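You operate a simulated robot arm through the tools that you are given. There is no shell and no other tool.

You run a simulated robot arm. Do the job below in one go: nothing can be reset, and whatever is moved stays where it is left.

## Task
Put things in order on the worktop by the larder. At the end: the teal hose plug stands where the clear milk bottle stood; the brown egg from the worktop by the larder stands on top of the white banded cup; the clear milk bottle from the worktop by the larder stands where the white turnip stood; the clear jar (marked "quince") from the worktop by the larder stands where the teal hose plug stood; the white turnip stands on top of the purple book; whatever was shut is shut again. Leave all else as you found it, and nothing knocked over.

It is judged by the outcome, as a careful person would: the job done as asked, and still so three seconds after it is handed in. It fails if anything else is knocked over, pushed out of place, dropped, spilled or broken.

## Robot
A 7-joint arm with a two-finger parallel gripper, fixed in place. Base frame: the origin is at the foot of the arm, x ahead of it, y to its left, z up; the work surface is at about z = 0. Lengths are in cm, angles in degrees, forces in N, time in s.
With the tool pointing down near the work surface it reaches from about 22 to 58 cm from the base axis. Its first joint turns from -66.0 to 66.0 degrees. Payload 2.5 kg.
The TCP is the grasp point between the finger pads, 2.3 cm short of the fingertips. In the tool frame z runs along the fingers and y along their closing line. Largest opening 9.4 cm; finger width 3.8, thickness 1; the body of the gripper, 5.4 by 9.6 cm, starts 3.9 cm behind the TCP.
Orientation is that of the tool frame in the base frame, as a unit quaternion [x, y, z, w]. With the fingers straight down and closing along the base's y, the tool's x points along the base's -x, its y along +y and its z along -z.

## Interface
- The arm moves only by the tool jog_arm. Its argument "targets" is a list of rows, each a list of 2 entries, a list of its own where there are three numbers: the shift along the base's x, y, z in units of 150 mm (1.0 is 150 mm), then the turn, a rotation vector about the base's x, y, z in units of 45 degrees (1.0 is 45 degrees). In form: [[[dx, dy, dz], [ax, ay, az]], ...]. A call has 1 to 20 rows; each row is the pose to reach, as a shift and turn from the pose commanded when the call began. "claw" is the finger opening in cm, from 0 to 9.4, set as the call begins (left out, the last holds). A call with a number of a shift or a turn outside -1 to 1 is refused whole. Each row takes 0.2 s and may step no farther than 5 cm and 8.6 degrees from the row before; otherwise, or with a gripper value out of range, the whole call is refused. A pose out of reach is approached as far as the arm can. The call stops where the force on the tool passes 40 N (or 10 N more than at its start, if that is more) or the arm is blocked; 0.2 s more then pass. Each finger travels about 10.8 cm/s and halts on what it meets, pressing with about 26 N; the grip force reading is that of the motor and also rises with nothing between the fingers. The clock runs only during rows and for 0.2 s after the last one: add rows that repeat a pose to give the fingers time. The reply holds the time, the measured pose of the TCP, the force on the tool along the base axes, the opening and the grip force, in the units named above and with some noise, with the torque about the TCP (base axes, N m) and any sound that the robot's microphone picked up.
- Cameras (640 x 400 px; columns grow to the right, rows downward): "scene" is fixed at [11.11, -40.35, 54.46]; the picture's right is [0.87, -0.50, 0.00], its down [-0.28, -0.49, -0.82] and it looks along [0.41, 0.71, -0.57] (base axes); focal length 336 px, centre (320, 200). "wrist" rides on the gripper at [8.6, 1.6, -7.5] in the tool frame; the picture's right is [-0.18, 0.98, 0.00], its down [-0.58, -0.11, -0.81] and it looks along [-0.79, -0.15, 0.59] (tool axes); focal length 243 px, centre (320, 200). There is no depth. A picture from a camera that has moved, and an enlarged one, comes with that camera's place and axes in the base frame and with its lens.
- grab_frame(camera): a new picture of that camera. It takes no simulated time.
- zoom(camera, box): a new picture of the part [left, top, right, bottom] of that camera's present view, enlarged. It takes no simulated time.
- finish_job(): hands the job in; it is judged then, once.

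Nothing tells you positions but the pictures and the camera data. Unless the task says otherwise, let go and move clear before handing in.

The tools are called after "Call:" as a command line: name --argument value ..., lists and objects as JSON in quotes. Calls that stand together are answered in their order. jog_arm: Moves the arm, as the interface text tells. Its arguments: {"type":"object","properties":{"targets":{"type":"array"},"claw":{"type":"number"}},"required":["targets"]} The other tools are called the same way: grab_frame (camera) takes a picture; zoom (camera, box) takes an enlarged picture of a part of a camera's view; finish_job () hands the job in.

At the start:

```text
time: 0.0
tool_pos: [31.48, -15.35, 32.14]
ee_rot: [-0.001, 1.0, 0.0, 0.0]
wrist_force: [0.3, -1.1, -0.4]
moment: [0.0, -0.02, 0.0]
finger_gap: 9.37
grasp_force: 0.2
```

scene: 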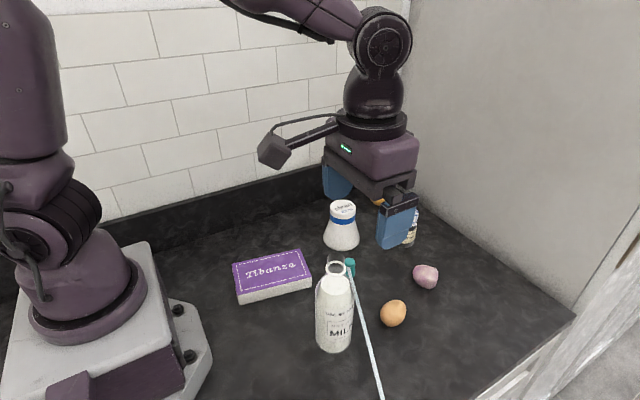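
wrist: 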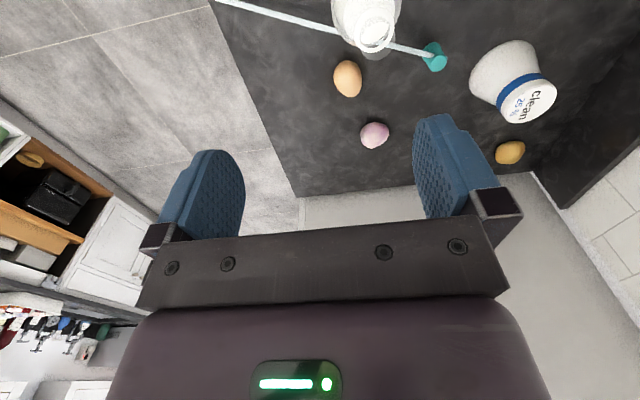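

I see the worktop with a milk bottle, a teal plug with a hose, an egg, a turnip, a white banded cup and a purple book, with more items hidden behind the gripper. I'll zoom in on both views before moving anything.

Call:
zoom --camera "scene" --box '[220, 160, 460, 310]'

Call:
zoom --camera "scene" --box '[280, 250, 480, 400]'

Call:
zoom --camera "wrist" --box '[220, 0, 640, 240]'

Call:
grab_frame --camera "wrist"

```text
2.67 times, centred on (340, 235) of scene
camera zoom: at [11.11, -40.35, 54.46], right [0.87, -0.5, 0.0], down [-0.28, -0.49, -0.82], along [0.41, 0.71, -0.57], focal length 897 px, centre (267, 107)
```

zoom: 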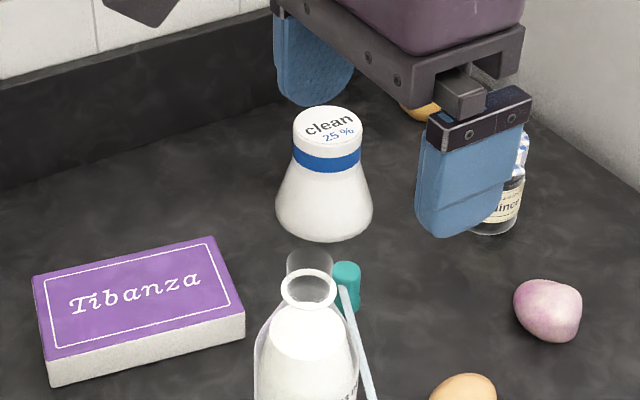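

```text
2.67 times, centred on (380, 325) of scene
camera zoom: at [11.11, -40.35, 54.46], right [0.87, -0.5, 0.0], down [-0.28, -0.49, -0.82], along [0.41, 0.71, -0.57], focal length 897 px, centre (160, -133)
```

zoom: 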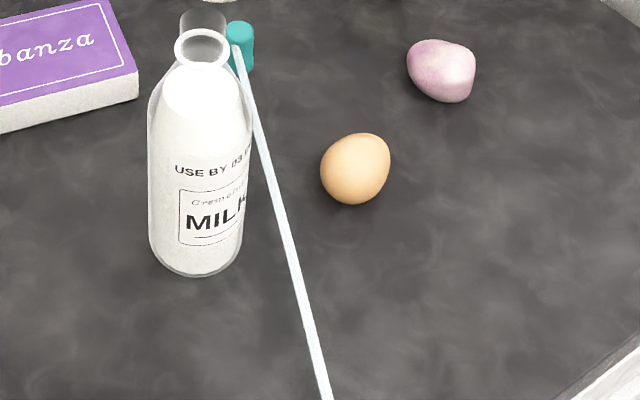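

```text
1.52 times, centred on (430, 120) of wrist
camera zoom: at [22.92, -13.8, 39.44], right [0.18, 0.98, 0.0], down [0.58, -0.11, 0.81], along [0.79, -0.15, -0.59], focal length 370 px, centre (152, 322)
```

zoom: 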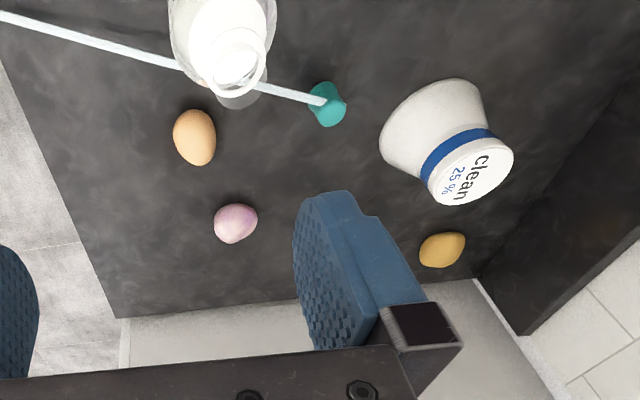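

```text
taken
camera wrist: at [22.92, -13.8, 39.44], right [0.18, 0.98, 0.0], down [0.58, -0.11, 0.81], along [0.79, -0.15, -0.59], focal length 243 px, centre (320, 200)
```

wrist: 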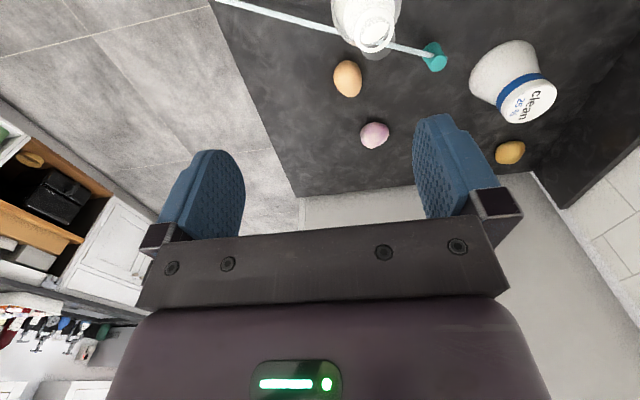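

Most objects show in the scene view, but the jar and something yellow are behind the gripper. I'll lift the arm and swing it to the left to get a clear view.

Call:
jog_arm --targets '[[[0, 0, 0.3], [0, 0, 0]], [[-0.1, 0.3, 0.5], [0, 0, 0]], [[-0.2, 0.6, 0.5], [0, 0, 0]], [[-0.3, 0.9, 0.5], [0, 0, 0]], [[-0.3, 1.0, 0.5], [0, 0, 0]]]'

```text
refused: row 2 steps farther than a row can; nothing moved
```

The second row was too long, so I'm sending the same move again in smaller steps.

Call:
jog_arm --targets '[[[0, 0, 0.3], [0, 0, 0]], [[-0.1, 0.2, 0.5], [0, 0, 0]], [[-0.2, 0.5, 0.5], [0, 0, 0]], [[-0.3, 0.8, 0.5], [0, 0, 0]], [[-0.3, 1.0, 0.5], [0, 0, 0]]]'

Call:
grab_frame --camera "wrist"

Call:
grab_frame --camera "scene"

```text
time: 1.2
tool_pos: [26.93, -0.36, 39.53]
ee_rot: [0.001, 1.0, 0.0, 0.0]
wrist_force: [-0.1, -0.2, -0.2]
moment: [0.0, 0.0, -0.01]
finger_gap: 9.38
grasp_force: 0.0
```

```text
taken
camera wrist: at [18.4, 1.28, 46.95], right [0.19, 0.98, 0.0], down [0.58, -0.11, 0.81], along [0.79, -0.15, -0.59], focal length 243 px, centre (320, 200)
```

wrist: 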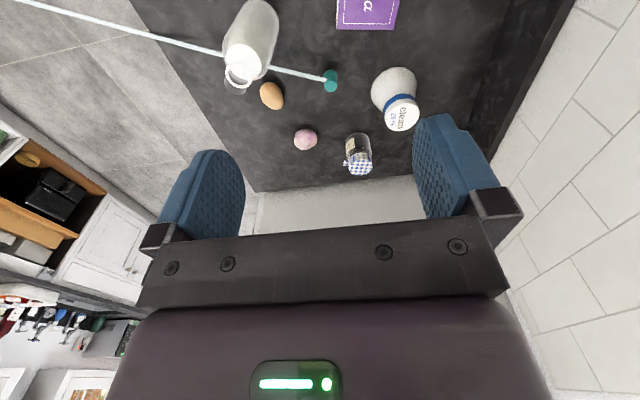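

```text
taken
```

scene: 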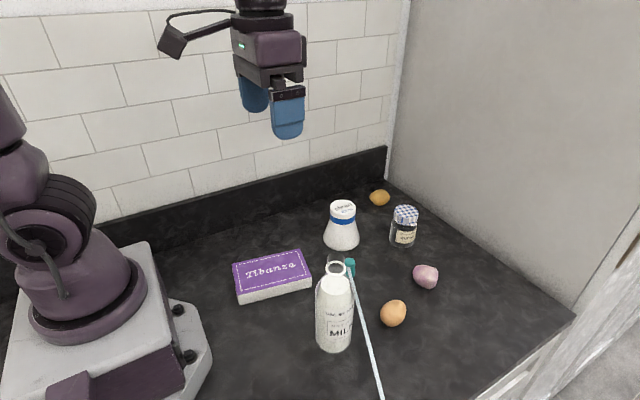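

The view is clear now: the jar with a checked lid stands at the back right, and a yellow item sits in the corner. I'll zoom in on each object.

Call:
zoom --camera "scene" --box '[310, 170, 450, 260]'

Call:
zoom --camera "scene" --box '[300, 240, 400, 360]'

Call:
zoom --camera "scene" --box '[360, 250, 460, 340]'

Call:
zoom --camera "wrist" --box '[200, 0, 440, 180]'

Call:
zoom --camera "scene" --box '[310, 320, 450, 400]'

Call:
zoom --camera "wrist" --box '[0, 0, 240, 150]'

Call:
zoom --camera "scene" --box '[210, 230, 330, 320]'

```text
4.44 times, centred on (380, 215) of scene
camera zoom: at [11.1, -40.35, 54.46], right [0.87, -0.5, 0.0], down [-0.28, -0.49, -0.82], along [0.41, 0.71, -0.57], focal length 1496 px, centre (53, 133)
```

zoom: 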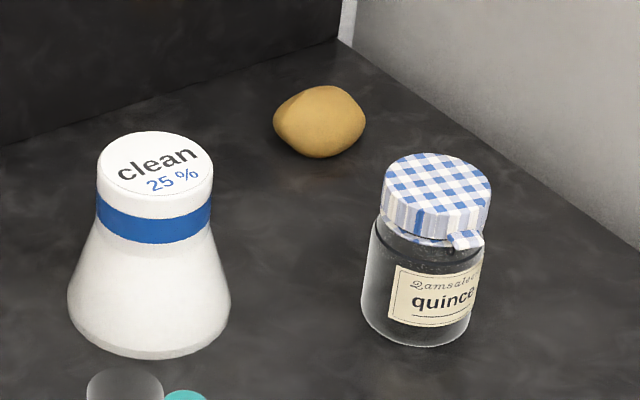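

```text
3.33 times, centred on (350, 300) of scene
camera zoom: at [11.1, -40.35, 54.46], right [0.87, -0.5, 0.0], down [-0.28, -0.49, -0.82], along [0.41, 0.71, -0.57], focal length 1122 px, centre (220, -133)
```

zoom: 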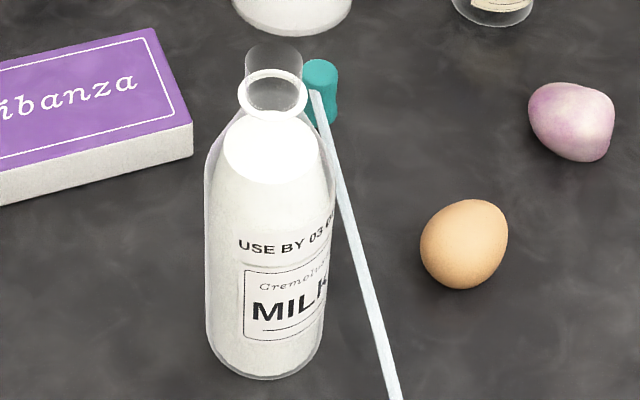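

```text
4.44 times, centred on (410, 295) of scene
camera zoom: at [11.1, -40.35, 54.46], right [0.87, -0.5, 0.0], down [-0.28, -0.49, -0.82], along [0.41, 0.71, -0.57], focal length 1496 px, centre (-80, -222)
```

zoom: 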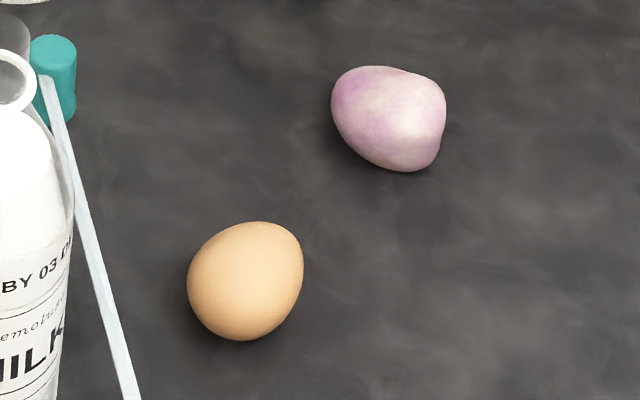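

```text
2.22 times, centred on (320, 90) of wrist
camera zoom: at [18.4, 1.28, 46.95], right [0.19, 0.98, 0.0], down [0.58, -0.11, 0.81], along [0.79, -0.15, -0.59], focal length 539 px, centre (320, 444)
```

zoom: 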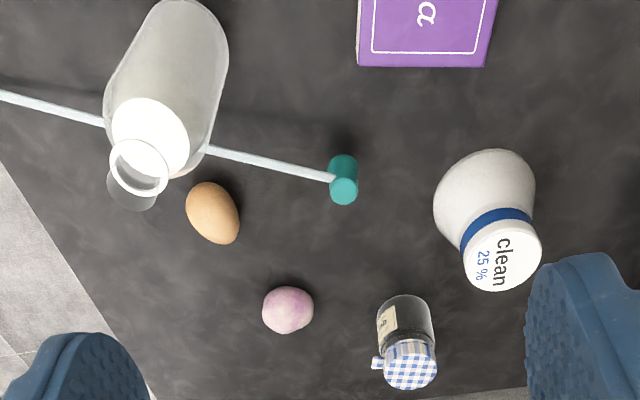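

```text
4.57 times, centred on (380, 360) of scene
camera zoom: at [11.1, -40.35, 54.46], right [0.87, -0.5, 0.0], down [-0.28, -0.49, -0.82], along [0.41, 0.71, -0.57], focal length 1538 px, centre (46, -531)
```

zoom: 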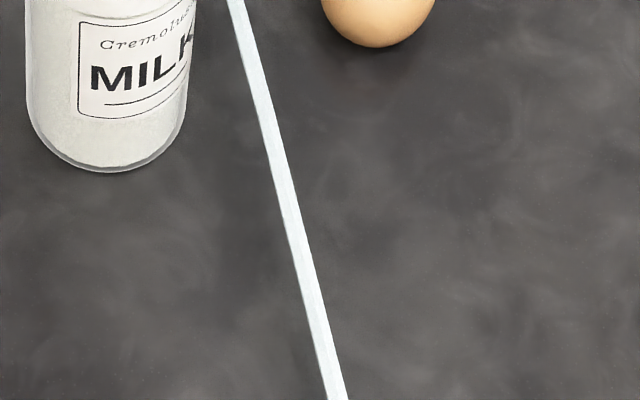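

```text
2.67 times, centred on (120, 75) of wrist
camera zoom: at [18.4, 1.28, 46.95], right [0.19, 0.98, 0.0], down [0.58, -0.11, 0.81], along [0.79, -0.15, -0.59], focal length 647 px, centre (853, 533)
```

zoom: 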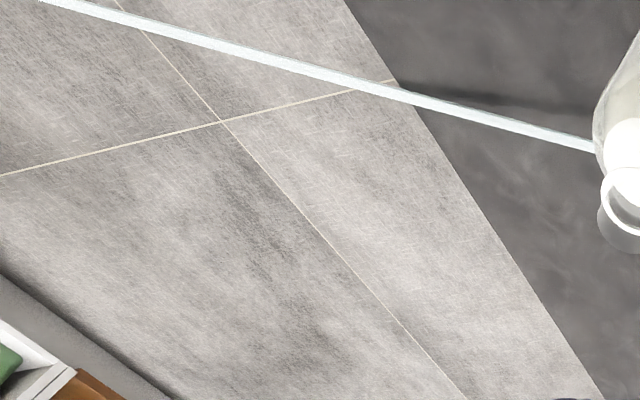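

```text
4.44 times, centred on (270, 275) of scene
camera zoom: at [11.1, -40.35, 54.46], right [0.87, -0.5, 0.0], down [-0.28, -0.49, -0.82], along [0.41, 0.71, -0.57], focal length 1496 px, centre (542, -133)
```

zoom: 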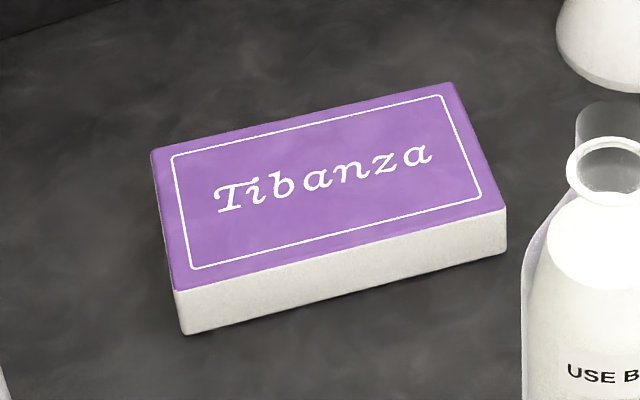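

I estimate these positions in cm:

| Object | Position |
|---|---|
| Bottle | (30.6, -11), about 20 tall |
| Plug | (42, 0) |
| Egg | (42, -13) |
| Turnip | (54, -9.5) |
| Jar | (58.8, 2.8) |
| Cup | (46.5, 10.3), top at about 9.7 |
| Book | centre (26.7, 6.7), top at about 3 |

I'll clear the turnip first, so I'm moving above it for a closer look.

Call:
jog_arm --targets '[[[0.2, -0.06, -0.08], [0, 0, 0]], [[0.4, -0.12, -0.16], [0, 0, 0]], [[0.6, -0.18, -0.24], [0, 0, 0]], [[0.8, -0.24, -0.32], [0, 0, 0]], [[1.0, -0.3, -0.4], [0, 0, 0]]]'

Call:
grab_frame --camera "wrist"

```text
time: 2.4
tool_pos: [42.05, -4.95, 33.54]
ee_rot: [0.0, 1.0, 0.0, 0.0]
wrist_force: [-0.5, -1.1, 0.1]
moment: [0.0, 0.02, -0.02]
finger_gap: 9.37
grasp_force: 0.1
```

```text
taken
camera wrist: at [33.47, -3.35, 40.94], right [0.18, 0.98, 0.0], down [0.58, -0.11, 0.81], along [0.79, -0.15, -0.59], focal length 243 px, centre (320, 200)
```

wrist: 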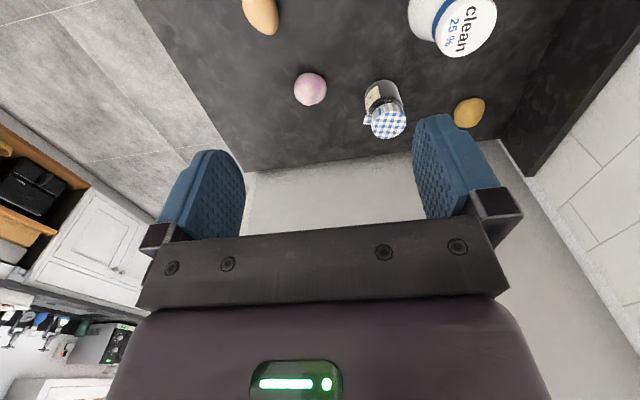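

The turnip comes out near (54.3, -9.1). I'm descending to hover above it.

Call:
jog_arm --targets '[[[0.2, -0.07, -0.15], [0, 0, 0]], [[0.4, -0.14, -0.35], [0, 0, 0]], [[0.6, -0.21, -0.55], [0, 0, 0]], [[0.813, -0.28, -0.75], [0, 0, 0]], [[0.813, -0.28, -0.95], [0, 0, 0]]]'

Call:
grab_frame --camera "wrist"

Call:
grab_frame --camera "scene"

```text
time: 3.6
tool_pos: [54.2, -9.13, 19.45]
ee_rot: [0.0, 1.0, 0.0, 0.0]
wrist_force: [-0.3, -0.2, -0.4]
moment: [-0.01, -0.02, -0.03]
finger_gap: 9.43
grasp_force: 0.0
```

```text
taken
camera wrist: at [45.6, -7.55, 26.75], right [0.18, 0.98, 0.0], down [0.58, -0.11, 0.81], along [0.79, -0.15, -0.59], focal length 243 px, centre (320, 200)
```

wrist: 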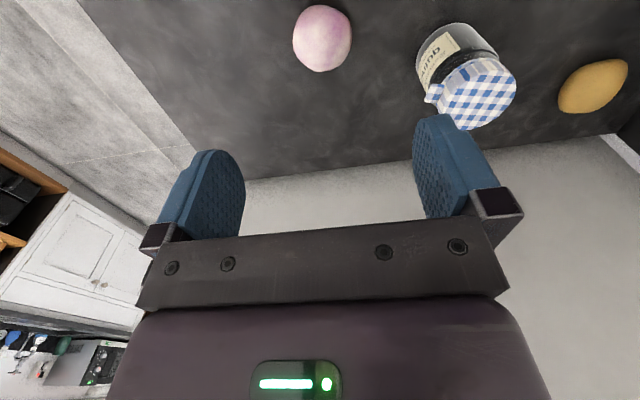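

```text
taken
```

scene: 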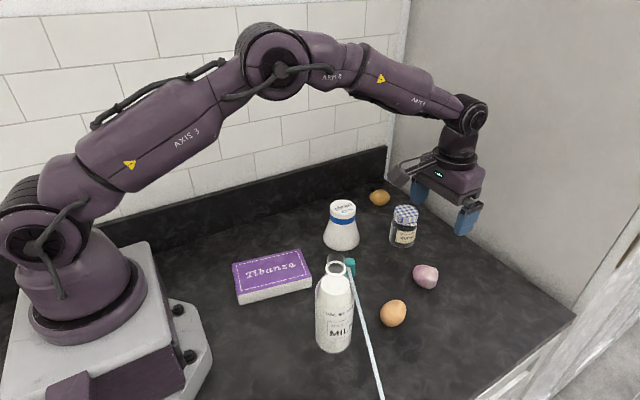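

The turnip is centred under the gripper at (54.3, -9.05), and the jar is clear of the open fingers. I'm going down to it.

Call:
jog_arm --targets '[[[0.005, 0, -0.25], [0, 0, 0]], [[0.005, 0, -0.5], [0, 0, 0]], [[0.005, 0, -0.7], [0, 0, 0]], [[0.005, 0, -0.85], [0, 0, 0]], [[0.005, 0, -0.95], [0, 0, 0]]]' --claw 9.4

Call:
grab_frame --camera "wrist"

Call:
zoom --camera "scene" --box '[370, 200, 490, 300]'

```text
time: 4.8
tool_pos: [54.41, -8.97, 5.05]
ee_rot: [0.0, 1.0, 0.0, -0.001]
wrist_force: [0.4, 0.3, 0.4]
moment: [0.0, -0.01, 0.01]
finger_gap: 9.39
grasp_force: 0.1
```

```text
taken
camera wrist: at [45.73, -7.44, 12.42], right [0.18, 0.98, 0.0], down [0.58, -0.11, 0.81], along [0.79, -0.15, -0.59], focal length 243 px, centre (320, 200)
```

wrist: 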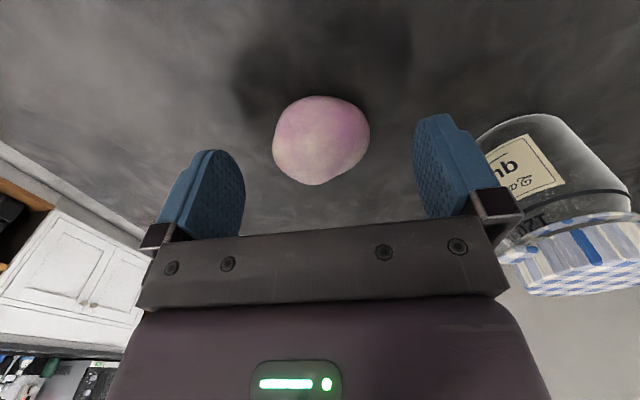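

```text
4.00 times, centred on (430, 250) of scene
camera zoom: at [11.11, -40.35, 54.46], right [0.87, -0.5, 0.0], down [-0.28, -0.49, -0.82], along [0.41, 0.71, -0.57], focal length 1346 px, centre (-120, 0)
```

zoom: 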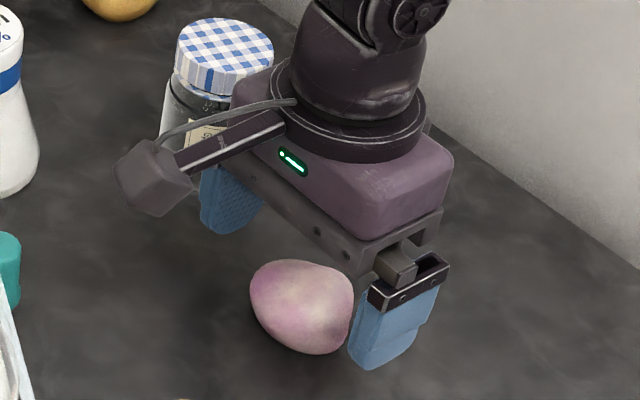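

The turnip sits centrally between the fingers. I'm lowering to mid-height and closing on it.

Call:
jog_arm --targets '[[[-0.005, -0.01, -0.08], [0, 0, 0]], [[-0.01, -0.015, -0.155], [0, 0, 0]], [[-0.01, -0.015, -0.155], [0, 0, 0]]]'

Call:
grab_frame --camera "wrist"

```text
time: 5.6
tool_pos: [54.06, -9.3, 2.78]
ee_rot: [0.0, 1.0, 0.0, 0.0]
wrist_force: [-0.3, 0.4, -0.4]
moment: [-0.01, -0.02, -0.01]
finger_gap: 9.38
grasp_force: 0.0
```

```text
taken
camera wrist: at [45.54, -7.71, 10.09], right [0.18, 0.98, 0.0], down [0.58, -0.11, 0.81], along [0.79, -0.15, -0.59], focal length 243 px, centre (320, 200)
```

wrist: 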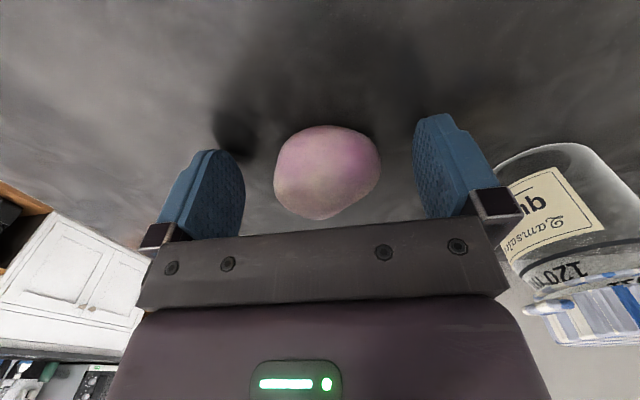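

The turnip centre is about (54.1, -9.0). I'm nudging 0.3 cm in +y and closing.

Call:
jog_arm --targets '[[[0, 0.018, 0], [0, 0, 0]], [[0, 0.018, 0], [0, 0, 0]], [[0, 0.018, 0], [0, 0, 0]], [[0, 0.018, 0], [0, 0, 0]]]' --claw 4.0

Call:
grab_frame --camera "wrist"

```text
time: 6.6
tool_pos: [54.05, -9.14, 2.77]
ee_rot: [0.0, 1.0, 0.0, 0.0]
wrist_force: [0.0, -0.2, 0.2]
moment: [0.01, 0.01, -0.02]
finger_gap: 5.47
grasp_force: 26.2
```

```text
taken
camera wrist: at [45.51, -7.46, 10.12], right [0.18, 0.98, 0.0], down [0.58, -0.11, 0.81], along [0.79, -0.15, -0.59], focal length 243 px, centre (320, 200)
```

wrist: 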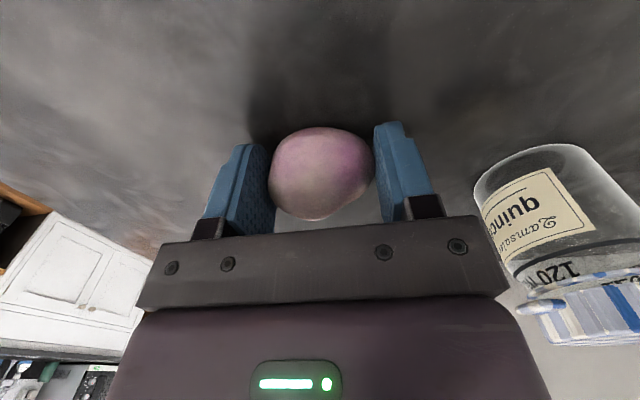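

The turnip is gripped at a 5.5 cm gap. I'm lifting it straight up.

Call:
jog_arm --targets '[[[0, 0, 0.1], [0, 0, 0]], [[0, 0, 0.25], [0, 0, 0]], [[0, 0, 0.45], [0, 0, 0]], [[0, 0, 0.65], [0, 0, 0]], [[0, 0, 0.85], [0, 0, 0]], [[0, 0, 1.0], [0, 0, 0]]]'

Call:
grab_frame --camera "scene"

```text
time: 8.0
tool_pos: [54.16, -9.02, 17.62]
ee_rot: [0.0, 1.0, 0.0, 0.0]
wrist_force: [-0.3, 0.2, -0.3]
moment: [0.03, 0.03, 0.01]
finger_gap: 5.47
grasp_force: 26.3
```

```text
taken
```

scene: 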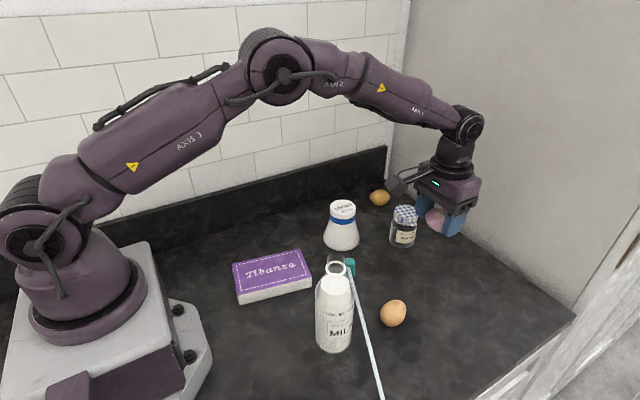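

The turnip is lifted. I'm carrying it high over to the book in two steps.

Call:
jog_arm --targets '[[[-0.15, 0.09, 0.1], [0, 0, 0]], [[-0.3, 0.18, 0.15], [0, 0, 0]], [[-0.45, 0.27, 0.15], [0, 0, 0]], [[-0.6, 0.36, 0.15], [0, 0, 0]], [[-0.75, 0.45, 0.15], [0, 0, 0]], [[-0.903, 0.54, 0.15], [0, 0, 0]]]'

Call:
jog_arm --targets '[[[-0.15, 0.09, 0], [0, 0, 0]], [[-0.3, 0.18, 0], [0, 0, 0]], [[-0.45, 0.27, 0], [0, 0, 0]], [[-0.6, 0.36, 0], [0, 0, 0]], [[-0.75, 0.45, -0.05], [0, 0, 0]], [[-0.903, 0.54, -0.15], [0, 0, 0]], [[-0.903, 0.54, -0.35], [0, 0, 0]]]'

Call:
grab_frame --camera "scene"

Call:
grab_frame --camera "wrist"

```text
time: 9.4
tool_pos: [40.6, -0.97, 20.0]
ee_rot: [0.0, 1.0, 0.0, 0.0]
wrist_force: [-0.3, -0.3, -1.2]
moment: [0.01, 0.02, 0.0]
finger_gap: 5.44
grasp_force: 25.9
```

```text
time: 11.0
tool_pos: [26.99, 7.07, 14.65]
ee_rot: [0.001, 1.0, 0.0, 0.0]
wrist_force: [-0.1, -0.1, -1.4]
moment: [0.03, 0.02, 0.0]
finger_gap: 5.46
grasp_force: 26.5
```

```text
taken
```

scene: 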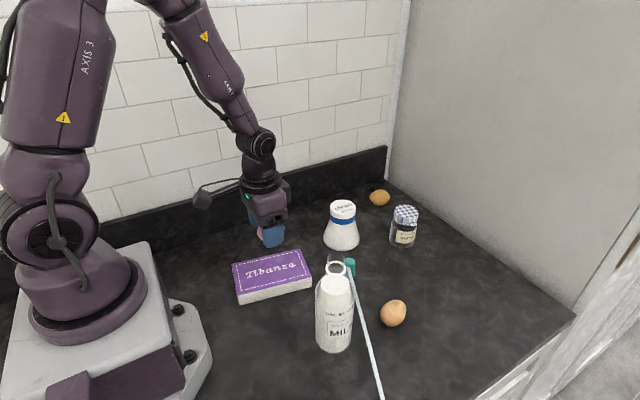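

```text
taken
camera wrist: at [18.48, 8.75, 22.03], right [0.18, 0.98, 0.0], down [0.58, -0.11, 0.81], along [0.79, -0.15, -0.59], focal length 243 px, centre (320, 200)
```

wrist: 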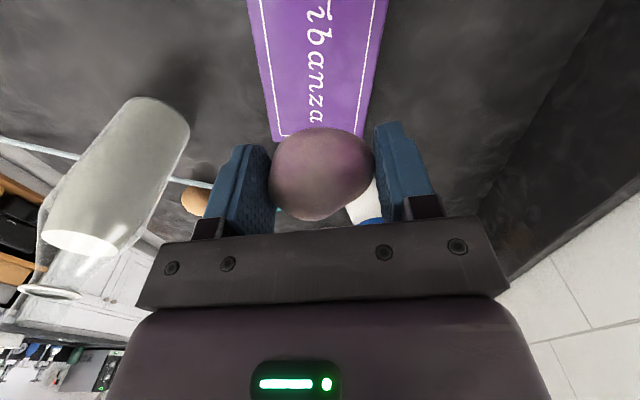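

I'm over the book centre. I'm lowering until the turnip is just above the book.

Call:
jog_arm --targets '[[[0, 0, -0.2], [0, 0, 0]], [[0, 0, -0.38], [0, 0, 0]], [[0, 0, -0.48], [0, 0, 0]], [[0, 0, -0.55], [0, 0, 0]], [[0, 0, -0.55], [0, 0, 0]]]'

Call:
zoom --camera "scene" --box '[210, 190, 330, 310]'

Call:
grab_frame --camera "wrist"

```text
time: 12.2
tool_pos: [27.05, 7.05, 6.44]
ee_rot: [-0.001, 1.0, 0.0, 0.001]
wrist_force: [0.6, 0.1, -1.4]
moment: [0.03, 0.04, 0.01]
finger_gap: 5.41
grasp_force: 25.8
```

```text
3.33 times, centred on (270, 250) of scene
camera zoom: at [11.11, -40.35, 54.46], right [0.87, -0.5, 0.0], down [-0.28, -0.49, -0.82], along [0.41, 0.71, -0.57], focal length 1122 px, centre (487, 33)
```

zoom: 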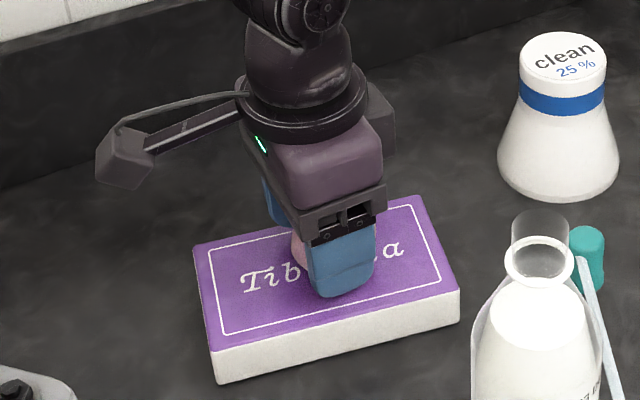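

```text
taken
camera wrist: at [18.45, 8.71, 13.83], right [0.18, 0.98, 0.0], down [0.58, -0.11, 0.81], along [0.79, -0.15, -0.59], focal length 243 px, centre (320, 200)
```

wrist: 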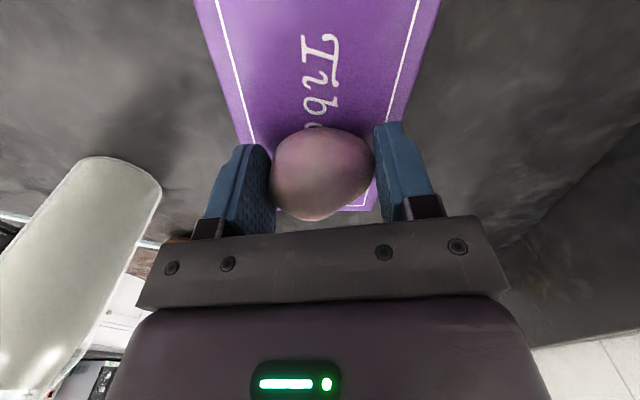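

It's nicely centred over the book. I'm easing down the last few millimetres and watching the force.

Call:
jog_arm --targets '[[[0, 0, -0.01], [0, 0, 0]], [[0, 0, -0.02], [0, 0, 0]], [[0, 0, -0.03], [0, 0, 0]], [[0, 0, -0.03], [0, 0, 0]]]'

Call:
jog_arm --targets '[[[0, 0, -0.007], [0, 0, 0]], [[0, 0, -0.013], [0, 0, 0]], [[0, 0, -0.013], [0, 0, 0]]]'

```text
time: 13.2
tool_pos: [27.08, 7.28, 6.06]
ee_rot: [0.0, 1.0, -0.001, 0.0]
wrist_force: [0.3, -0.1, 0.0]
moment: [0.01, 0.03, 0.0]
finger_gap: 5.45
grasp_force: 25.4
```

```text
time: 14.0
tool_pos: [27.15, 7.14, 5.84]
ee_rot: [0.001, 1.0, 0.0, 0.0]
wrist_force: [-3.9, -2.5, 17.8]
moment: [0.23, -0.07, 0.04]
finger_gap: 5.44
grasp_force: 25.8
```

It has made contact at about 18 N. I'm easing up a millimetre and opening the fingers.

Call:
jog_arm --targets '[[[0, 0, 0.006], [0, 0, 0]], [[0, 0, 0.006], [0, 0, 0]]]'

Call:
jog_arm --targets '[[[0, 0, 0], [0, 0, 0]], [[0, 0, 0], [0, 0, 0]]]' --claw 6.2

Call:
jog_arm --targets '[[[0, 0, 0], [0, 0, 0]], [[0, 0, 0], [0, 0, 0]]]' --claw 8.0

Call:
grab_frame --camera "wrist"

Call:
zoom --camera "scene" --box '[210, 190, 330, 310]'

```text
time: 14.6
tool_pos: [27.06, 7.14, 5.96]
ee_rot: [0.0, 1.0, 0.001, 0.001]
wrist_force: [-0.2, 0.1, -1.4]
moment: [-0.02, 0.02, 0.02]
finger_gap: 5.46
grasp_force: 26.0
```

```text
time: 15.2
tool_pos: [27.02, 7.24, 5.93]
ee_rot: [0.0, 1.0, 0.0, 0.0]
wrist_force: [0.3, -0.2, -0.5]
moment: [0.01, 0.01, 0.0]
finger_gap: 6.19
grasp_force: 0.1
```

```text
time: 15.8
tool_pos: [27.04, 7.14, 5.93]
ee_rot: [0.0, 1.0, 0.0, 0.001]
wrist_force: [-0.4, 0.0, 0.7]
moment: [0.0, -0.01, 0.0]
finger_gap: 7.99
grasp_force: 0.1
```

```text
taken
camera wrist: at [18.45, 8.73, 13.31], right [0.18, 0.98, 0.0], down [0.58, -0.11, 0.81], along [0.79, -0.15, -0.59], focal length 243 px, centre (320, 200)
```

wrist: 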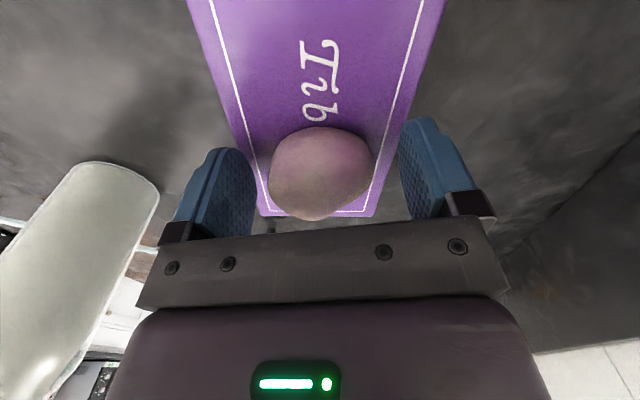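

```text
3.33 times, centred on (270, 250) of scene
camera zoom: at [11.11, -40.35, 54.46], right [0.87, -0.5, 0.0], down [-0.28, -0.49, -0.82], along [0.41, 0.71, -0.57], focal length 1122 px, centre (487, 33)
```

zoom: 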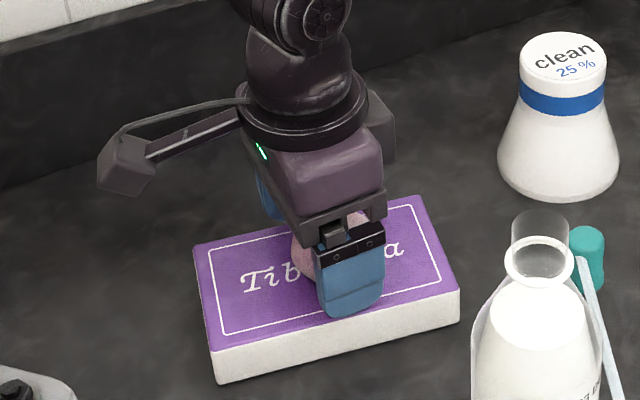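

The turnip rests on the book. I'm raising the gripper straight up and clear.

Call:
jog_arm --targets '[[[0, 0, 0.1], [0, 0, 0]], [[0, 0, 0.3], [0, 0, 0]], [[0, 0, 0.55], [0, 0, 0]], [[0, 0, 0.8], [0, 0, 0]], [[0, 0, 1.0], [0, 0, 0]]]'

Call:
jog_arm --targets '[[[0, 0, 0.25], [0, 0, 0]], [[0, 0, 0.5], [0, 0, 0]], [[0, 0, 0.8], [0, 0, 0]]]'

Call:
grab_frame --camera "scene"

Call:
grab_frame --camera "wrist"

Call:
zoom --camera "scene" --box '[290, 240, 390, 360]'

```text
time: 17.0
tool_pos: [27.11, 7.3, 21.18]
ee_rot: [0.0, 1.0, 0.0, 0.0]
wrist_force: [0.2, 0.0, -1.2]
moment: [0.02, 0.01, 0.0]
finger_gap: 8.01
grasp_force: 0.1
```

```text
time: 17.8
tool_pos: [27.04, 7.24, 32.91]
ee_rot: [0.002, 1.0, 0.0, 0.0]
wrist_force: [-0.3, -0.6, -0.6]
moment: [-0.04, 0.0, 0.01]
finger_gap: 8.01
grasp_force: 0.2
```

```text
taken
```

scene: 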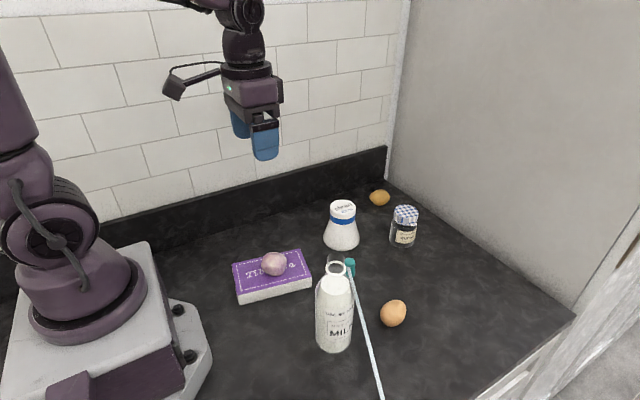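

```text
taken
camera wrist: at [18.36, 8.79, 40.29], right [0.19, 0.98, 0.0], down [0.58, -0.11, 0.81], along [0.79, -0.15, -0.59], focal length 243 px, centre (320, 200)
```

wrist: 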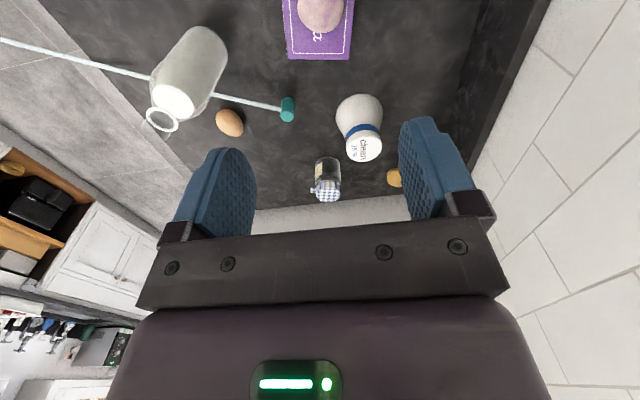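

```text
3.33 times, centred on (340, 300) of scene
camera zoom: at [11.11, -40.35, 54.46], right [0.87, -0.5, 0.0], down [-0.28, -0.49, -0.82], along [0.41, 0.71, -0.57], focal length 1122 px, centre (253, -133)
```

zoom: 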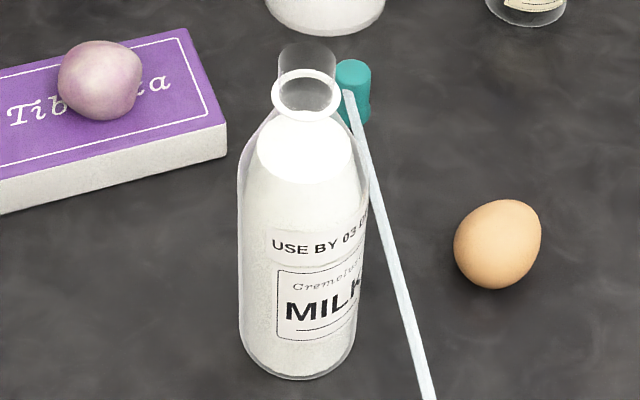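

The turnip sits well on the book. Next is the milk bottle, so I'm zooming in to learn its shape before gripping.

Call:
zoom --camera "wrist" --box '[120, 10, 320, 150]'

Call:
zoom --camera "scene" --box '[305, 245, 375, 305]'

```text
2.86 times, centred on (220, 80) of wrist
camera zoom: at [18.36, 8.79, 40.29], right [0.19, 0.98, 0.0], down [0.58, -0.11, 0.81], along [0.79, -0.15, -0.59], focal length 693 px, centre (606, 543)
```

zoom: 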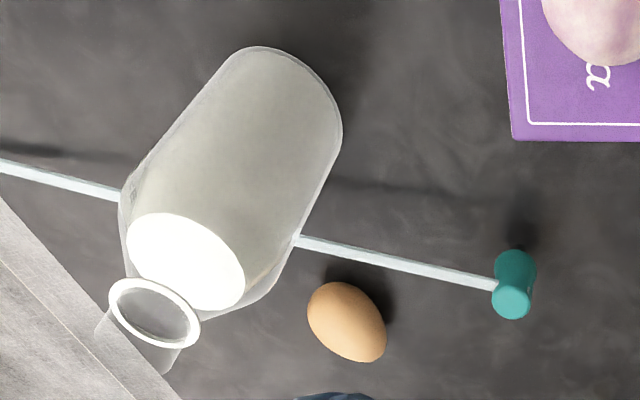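

```text
6.67 times, centred on (340, 275) of scene
camera zoom: at [11.11, -40.35, 54.46], right [0.87, -0.5, 0.0], down [-0.28, -0.49, -0.82], along [0.41, 0.71, -0.57], focal length 2243 px, centre (187, -300)
```

zoom: 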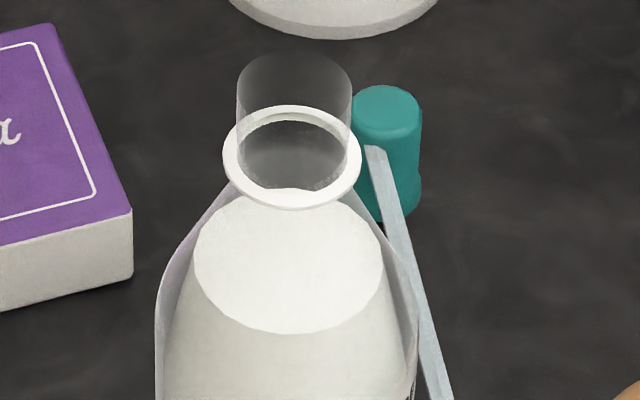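

The bottle has a white collar at z of about 17.6 and a clear neck up to about 19.8, and it stands near (30.9, -10.9). I'll grip the collar from above, so I'm moving over it now.

Call:
jog_arm --targets '[[[0.05, -0.25, 0], [0, 0, 0]], [[0.1, -0.5, 0], [0, 0, 0]], [[0.15, -0.75, 0], [0, 0, 0]], [[0.2, -1.0, 0], [0, 0, 0]]]'

Call:
jog_arm --targets '[[[0.06, -0.2, 0], [0, 0, 0]], [[0.06, -0.2, -0.15], [0, 0, 0]], [[0.06, -0.2, -0.3], [0, 0, 0]], [[0.06, -0.2, -0.3], [0, 0, 0]]]'

Call:
grab_frame --camera "wrist"

Call:
grab_frame --camera "scene"

```text
time: 18.8
tool_pos: [30.06, -7.79, 32.88]
ee_rot: [0.0, 1.0, 0.0, 0.0]
wrist_force: [0.6, -0.1, 0.2]
moment: [0.01, 0.0, -0.01]
finger_gap: 8.0
grasp_force: 0.1
```

```text
time: 19.8
tool_pos: [31.04, -10.89, 28.41]
ee_rot: [0.001, 1.0, -0.001, 0.0]
wrist_force: [0.0, 0.4, 0.2]
moment: [-0.02, 0.01, -0.03]
finger_gap: 8.0
grasp_force: 0.0
```

```text
taken
camera wrist: at [22.39, -9.32, 35.82], right [0.18, 0.98, 0.0], down [0.58, -0.11, 0.81], along [0.79, -0.15, -0.59], focal length 243 px, centre (320, 200)
```

wrist: 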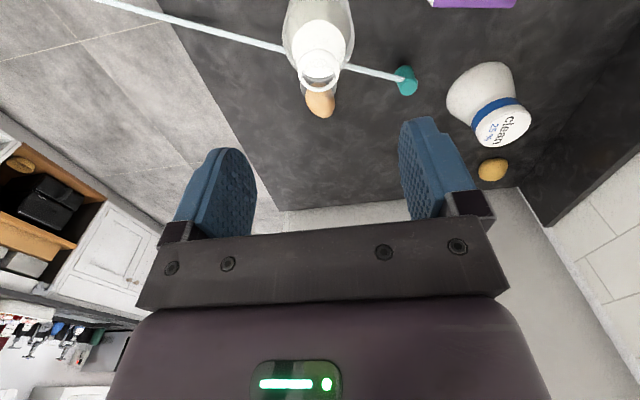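

```text
taken
```

scene: 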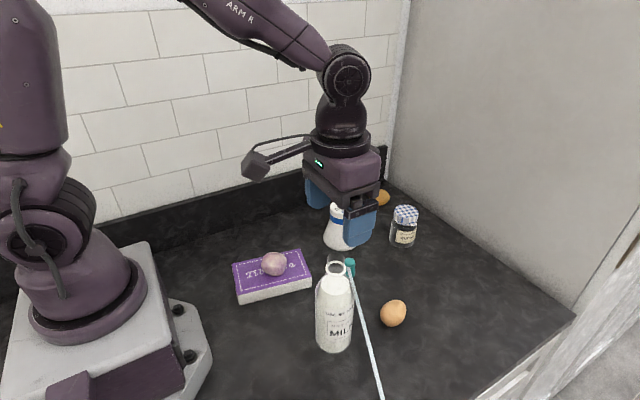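

Call:
zoom --camera "wrist" --box '[260, 0, 420, 120]'

```text
3.33 times, centred on (340, 60) of wrist
camera zoom: at [22.39, -9.32, 35.82], right [0.18, 0.98, 0.0], down [0.58, -0.11, 0.81], along [0.79, -0.15, -0.59], focal length 809 px, centre (253, 667)
```

zoom: 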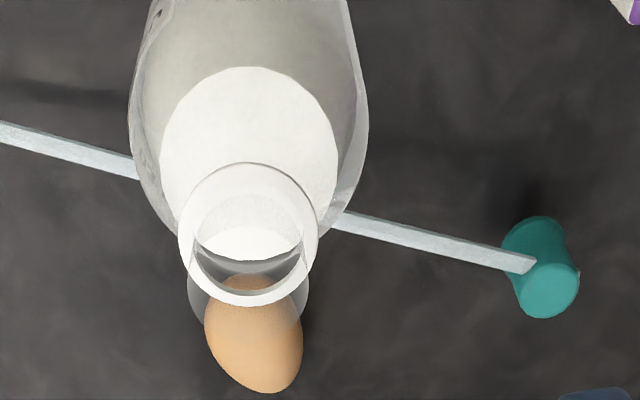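

The collar is lined up under the gripper within about 1 mm. I'm descending so the fingertips sit at collar height with the neck between them.

Call:
jog_arm --targets '[[[0.007, -0.007, -0.15], [0, 0, 0]], [[0.007, -0.007, -0.3], [0, 0, 0]], [[0.007, -0.007, -0.42], [0, 0, 0]], [[0.007, -0.007, -0.5], [0, 0, 0]], [[0.007, -0.007, -0.5], [0, 0, 0]]]' --claw 7.0

Call:
grab_frame --camera "wrist"

Call:
zoom --camera "scene" --box '[290, 220, 390, 320]'

```text
time: 21.0
tool_pos: [31.03, -10.97, 20.95]
ee_rot: [-0.001, 1.0, 0.0, 0.001]
wrist_force: [-0.1, 0.0, 0.0]
moment: [-0.02, 0.03, -0.01]
finger_gap: 6.98
grasp_force: 0.1
```

```text
taken
camera wrist: at [22.45, -9.4, 28.34], right [0.18, 0.98, 0.0], down [0.58, -0.11, 0.81], along [0.79, -0.15, -0.59], focal length 243 px, centre (320, 200)
```

wrist: 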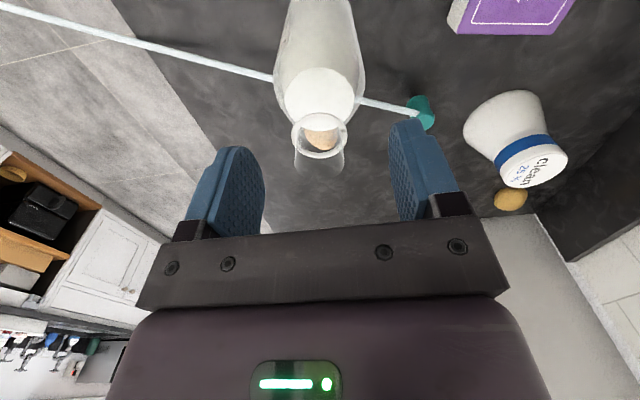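

```text
4.00 times, centred on (340, 270) of scene
camera zoom: at [11.11, -40.35, 54.46], right [0.87, -0.5, 0.0], down [-0.28, -0.49, -0.82], along [0.41, 0.71, -0.57], focal length 1346 px, centre (240, -80)
```

zoom: 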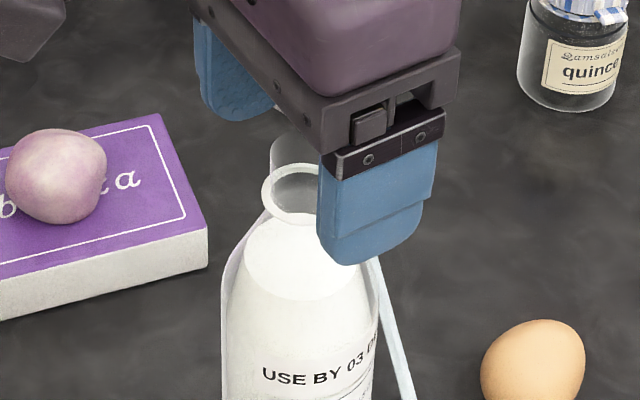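

The collar is at z of about 17.5 and the neck top at about 19.7, both centred. I'm dropping the last 1.8 cm, then checking before closing.

Call:
jog_arm --targets '[[[0, 0, -0.06], [0, 0, 0]], [[0, 0, -0.12], [0, 0, 0]], [[0, 0, -0.12], [0, 0, 0]]]'

Call:
zoom --camera "wrist" --box '[200, 60, 460, 240]'

Call:
zoom --camera "scene" --box '[290, 220, 390, 320]'

```text
time: 21.8
tool_pos: [31.11, -10.91, 19.09]
ee_rot: [0.0, 1.0, 0.0, 0.0]
wrist_force: [-0.2, 0.1, 0.0]
moment: [0.0, 0.02, 0.0]
finger_gap: 7.0
grasp_force: 0.0
```

```text
2.22 times, centred on (330, 150) of wrist
camera zoom: at [22.43, -9.36, 26.47], right [0.18, 0.98, 0.0], down [0.58, -0.11, 0.81], along [0.79, -0.15, -0.59], focal length 539 px, centre (298, 311)
```

zoom: 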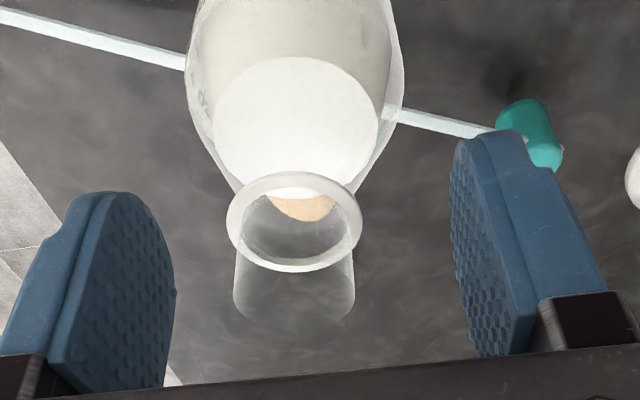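

```text
4.00 times, centred on (340, 270) of scene
camera zoom: at [11.11, -40.35, 54.46], right [0.87, -0.5, 0.0], down [-0.28, -0.49, -0.82], along [0.41, 0.71, -0.57], focal length 1346 px, centre (240, -80)
```

zoom: 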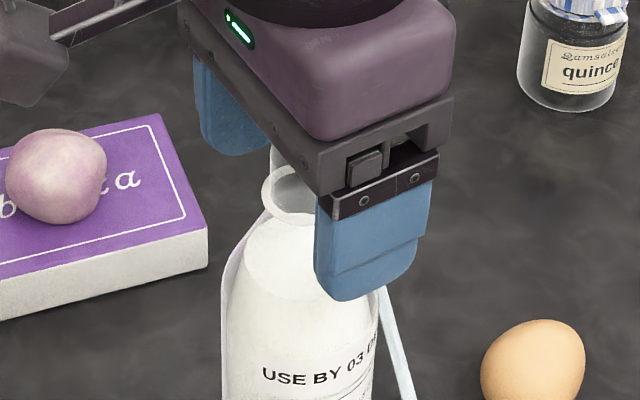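

The alignment is good. I'm raising 3 mm so the pads bear on the collar and not the sloping shoulder, then closing.

Call:
jog_arm --targets '[[[0, 0, 0.018], [0, 0, 0]], [[0, 0, 0.018], [0, 0, 0]], [[0, 0, 0.018], [0, 0, 0]], [[0, 0, 0.018], [0, 0, 0]], [[0, 0, 0.018], [0, 0, 0]]]' --claw 2.0

Call:
zoom --camera "wrist" --box '[200, 60, 460, 240]'

Call:
zoom --camera "scene" --box '[290, 230, 390, 360]'

```text
time: 23.0
tool_pos: [31.04, -10.98, 19.29]
ee_rot: [0.001, 1.0, 0.0, 0.0]
wrist_force: [-0.6, -1.2, 0.2]
moment: [-0.17, 0.0, -0.02]
finger_gap: 2.45
grasp_force: 26.2
```

```text
2.22 times, centred on (330, 150) of wrist
camera zoom: at [22.44, -9.35, 26.75], right [0.18, 0.98, 0.0], down [0.58, -0.11, 0.81], along [0.79, -0.15, -0.59], focal length 539 px, centre (298, 311)
```

zoom: 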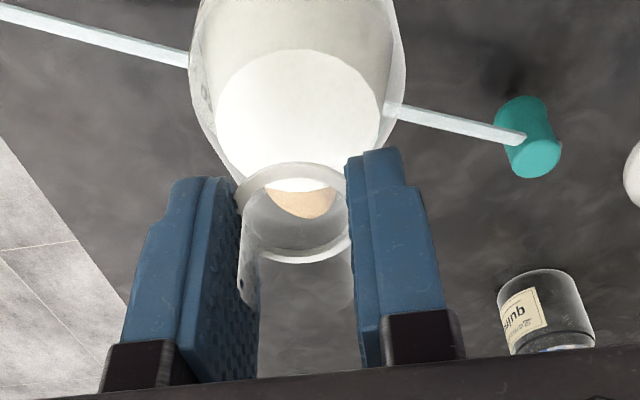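

```text
3.08 times, centred on (340, 295) of scene
camera zoom: at [11.11, -40.35, 54.46], right [0.87, -0.5, 0.0], down [-0.28, -0.49, -0.82], along [0.41, 0.71, -0.57], focal length 1035 px, centre (258, -92)
```

zoom: 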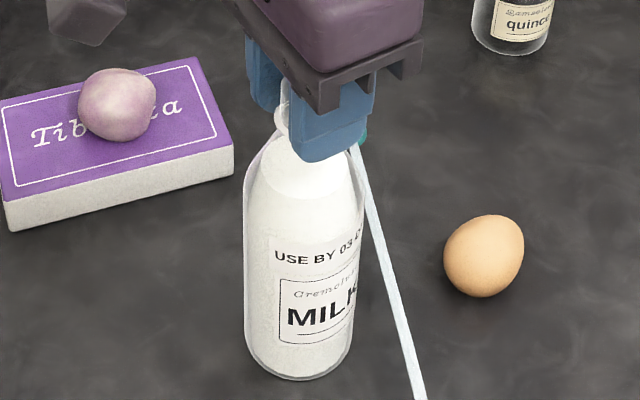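

The gap is 2.45 cm, so the pads are firmly around the neck itself, a good long grip. I'm lifting slowly and keeping the open bottle upright.

Call:
jog_arm --targets '[[[0, 0, 0.02], [0, 0, 0]], [[0, 0, 0.06], [0, 0, 0]], [[0, 0, 0.12], [0, 0, 0]], [[0, 0, 0.18], [0, 0, 0]]]'

Call:
grab_frame --camera "scene"

Call:
grab_frame --camera "wrist"

```text
time: 24.0
tool_pos: [31.11, -10.99, 22.02]
ee_rot: [0.0, 1.0, -0.001, -0.001]
wrist_force: [-0.1, 0.7, -6.9]
moment: [0.19, -0.04, 0.01]
finger_gap: 2.45
grasp_force: 26.5
```

```text
taken
```

scene: 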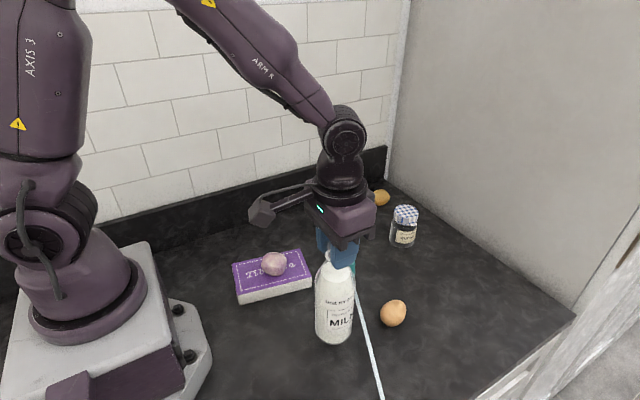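

```text
taken
camera wrist: at [22.44, -9.4, 29.5], right [0.18, 0.98, 0.0], down [0.58, -0.11, 0.81], along [0.79, -0.15, -0.59], focal length 243 px, centre (320, 200)
```

wrist: 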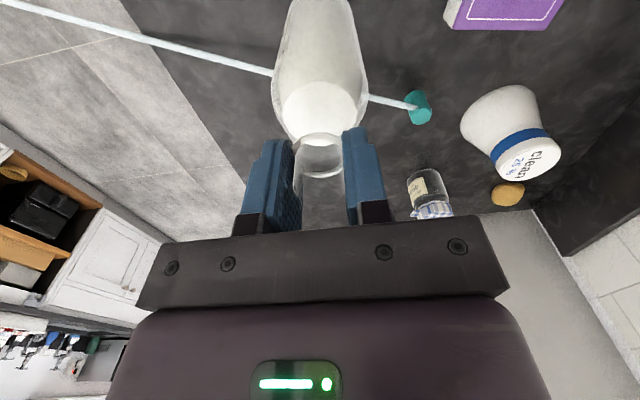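

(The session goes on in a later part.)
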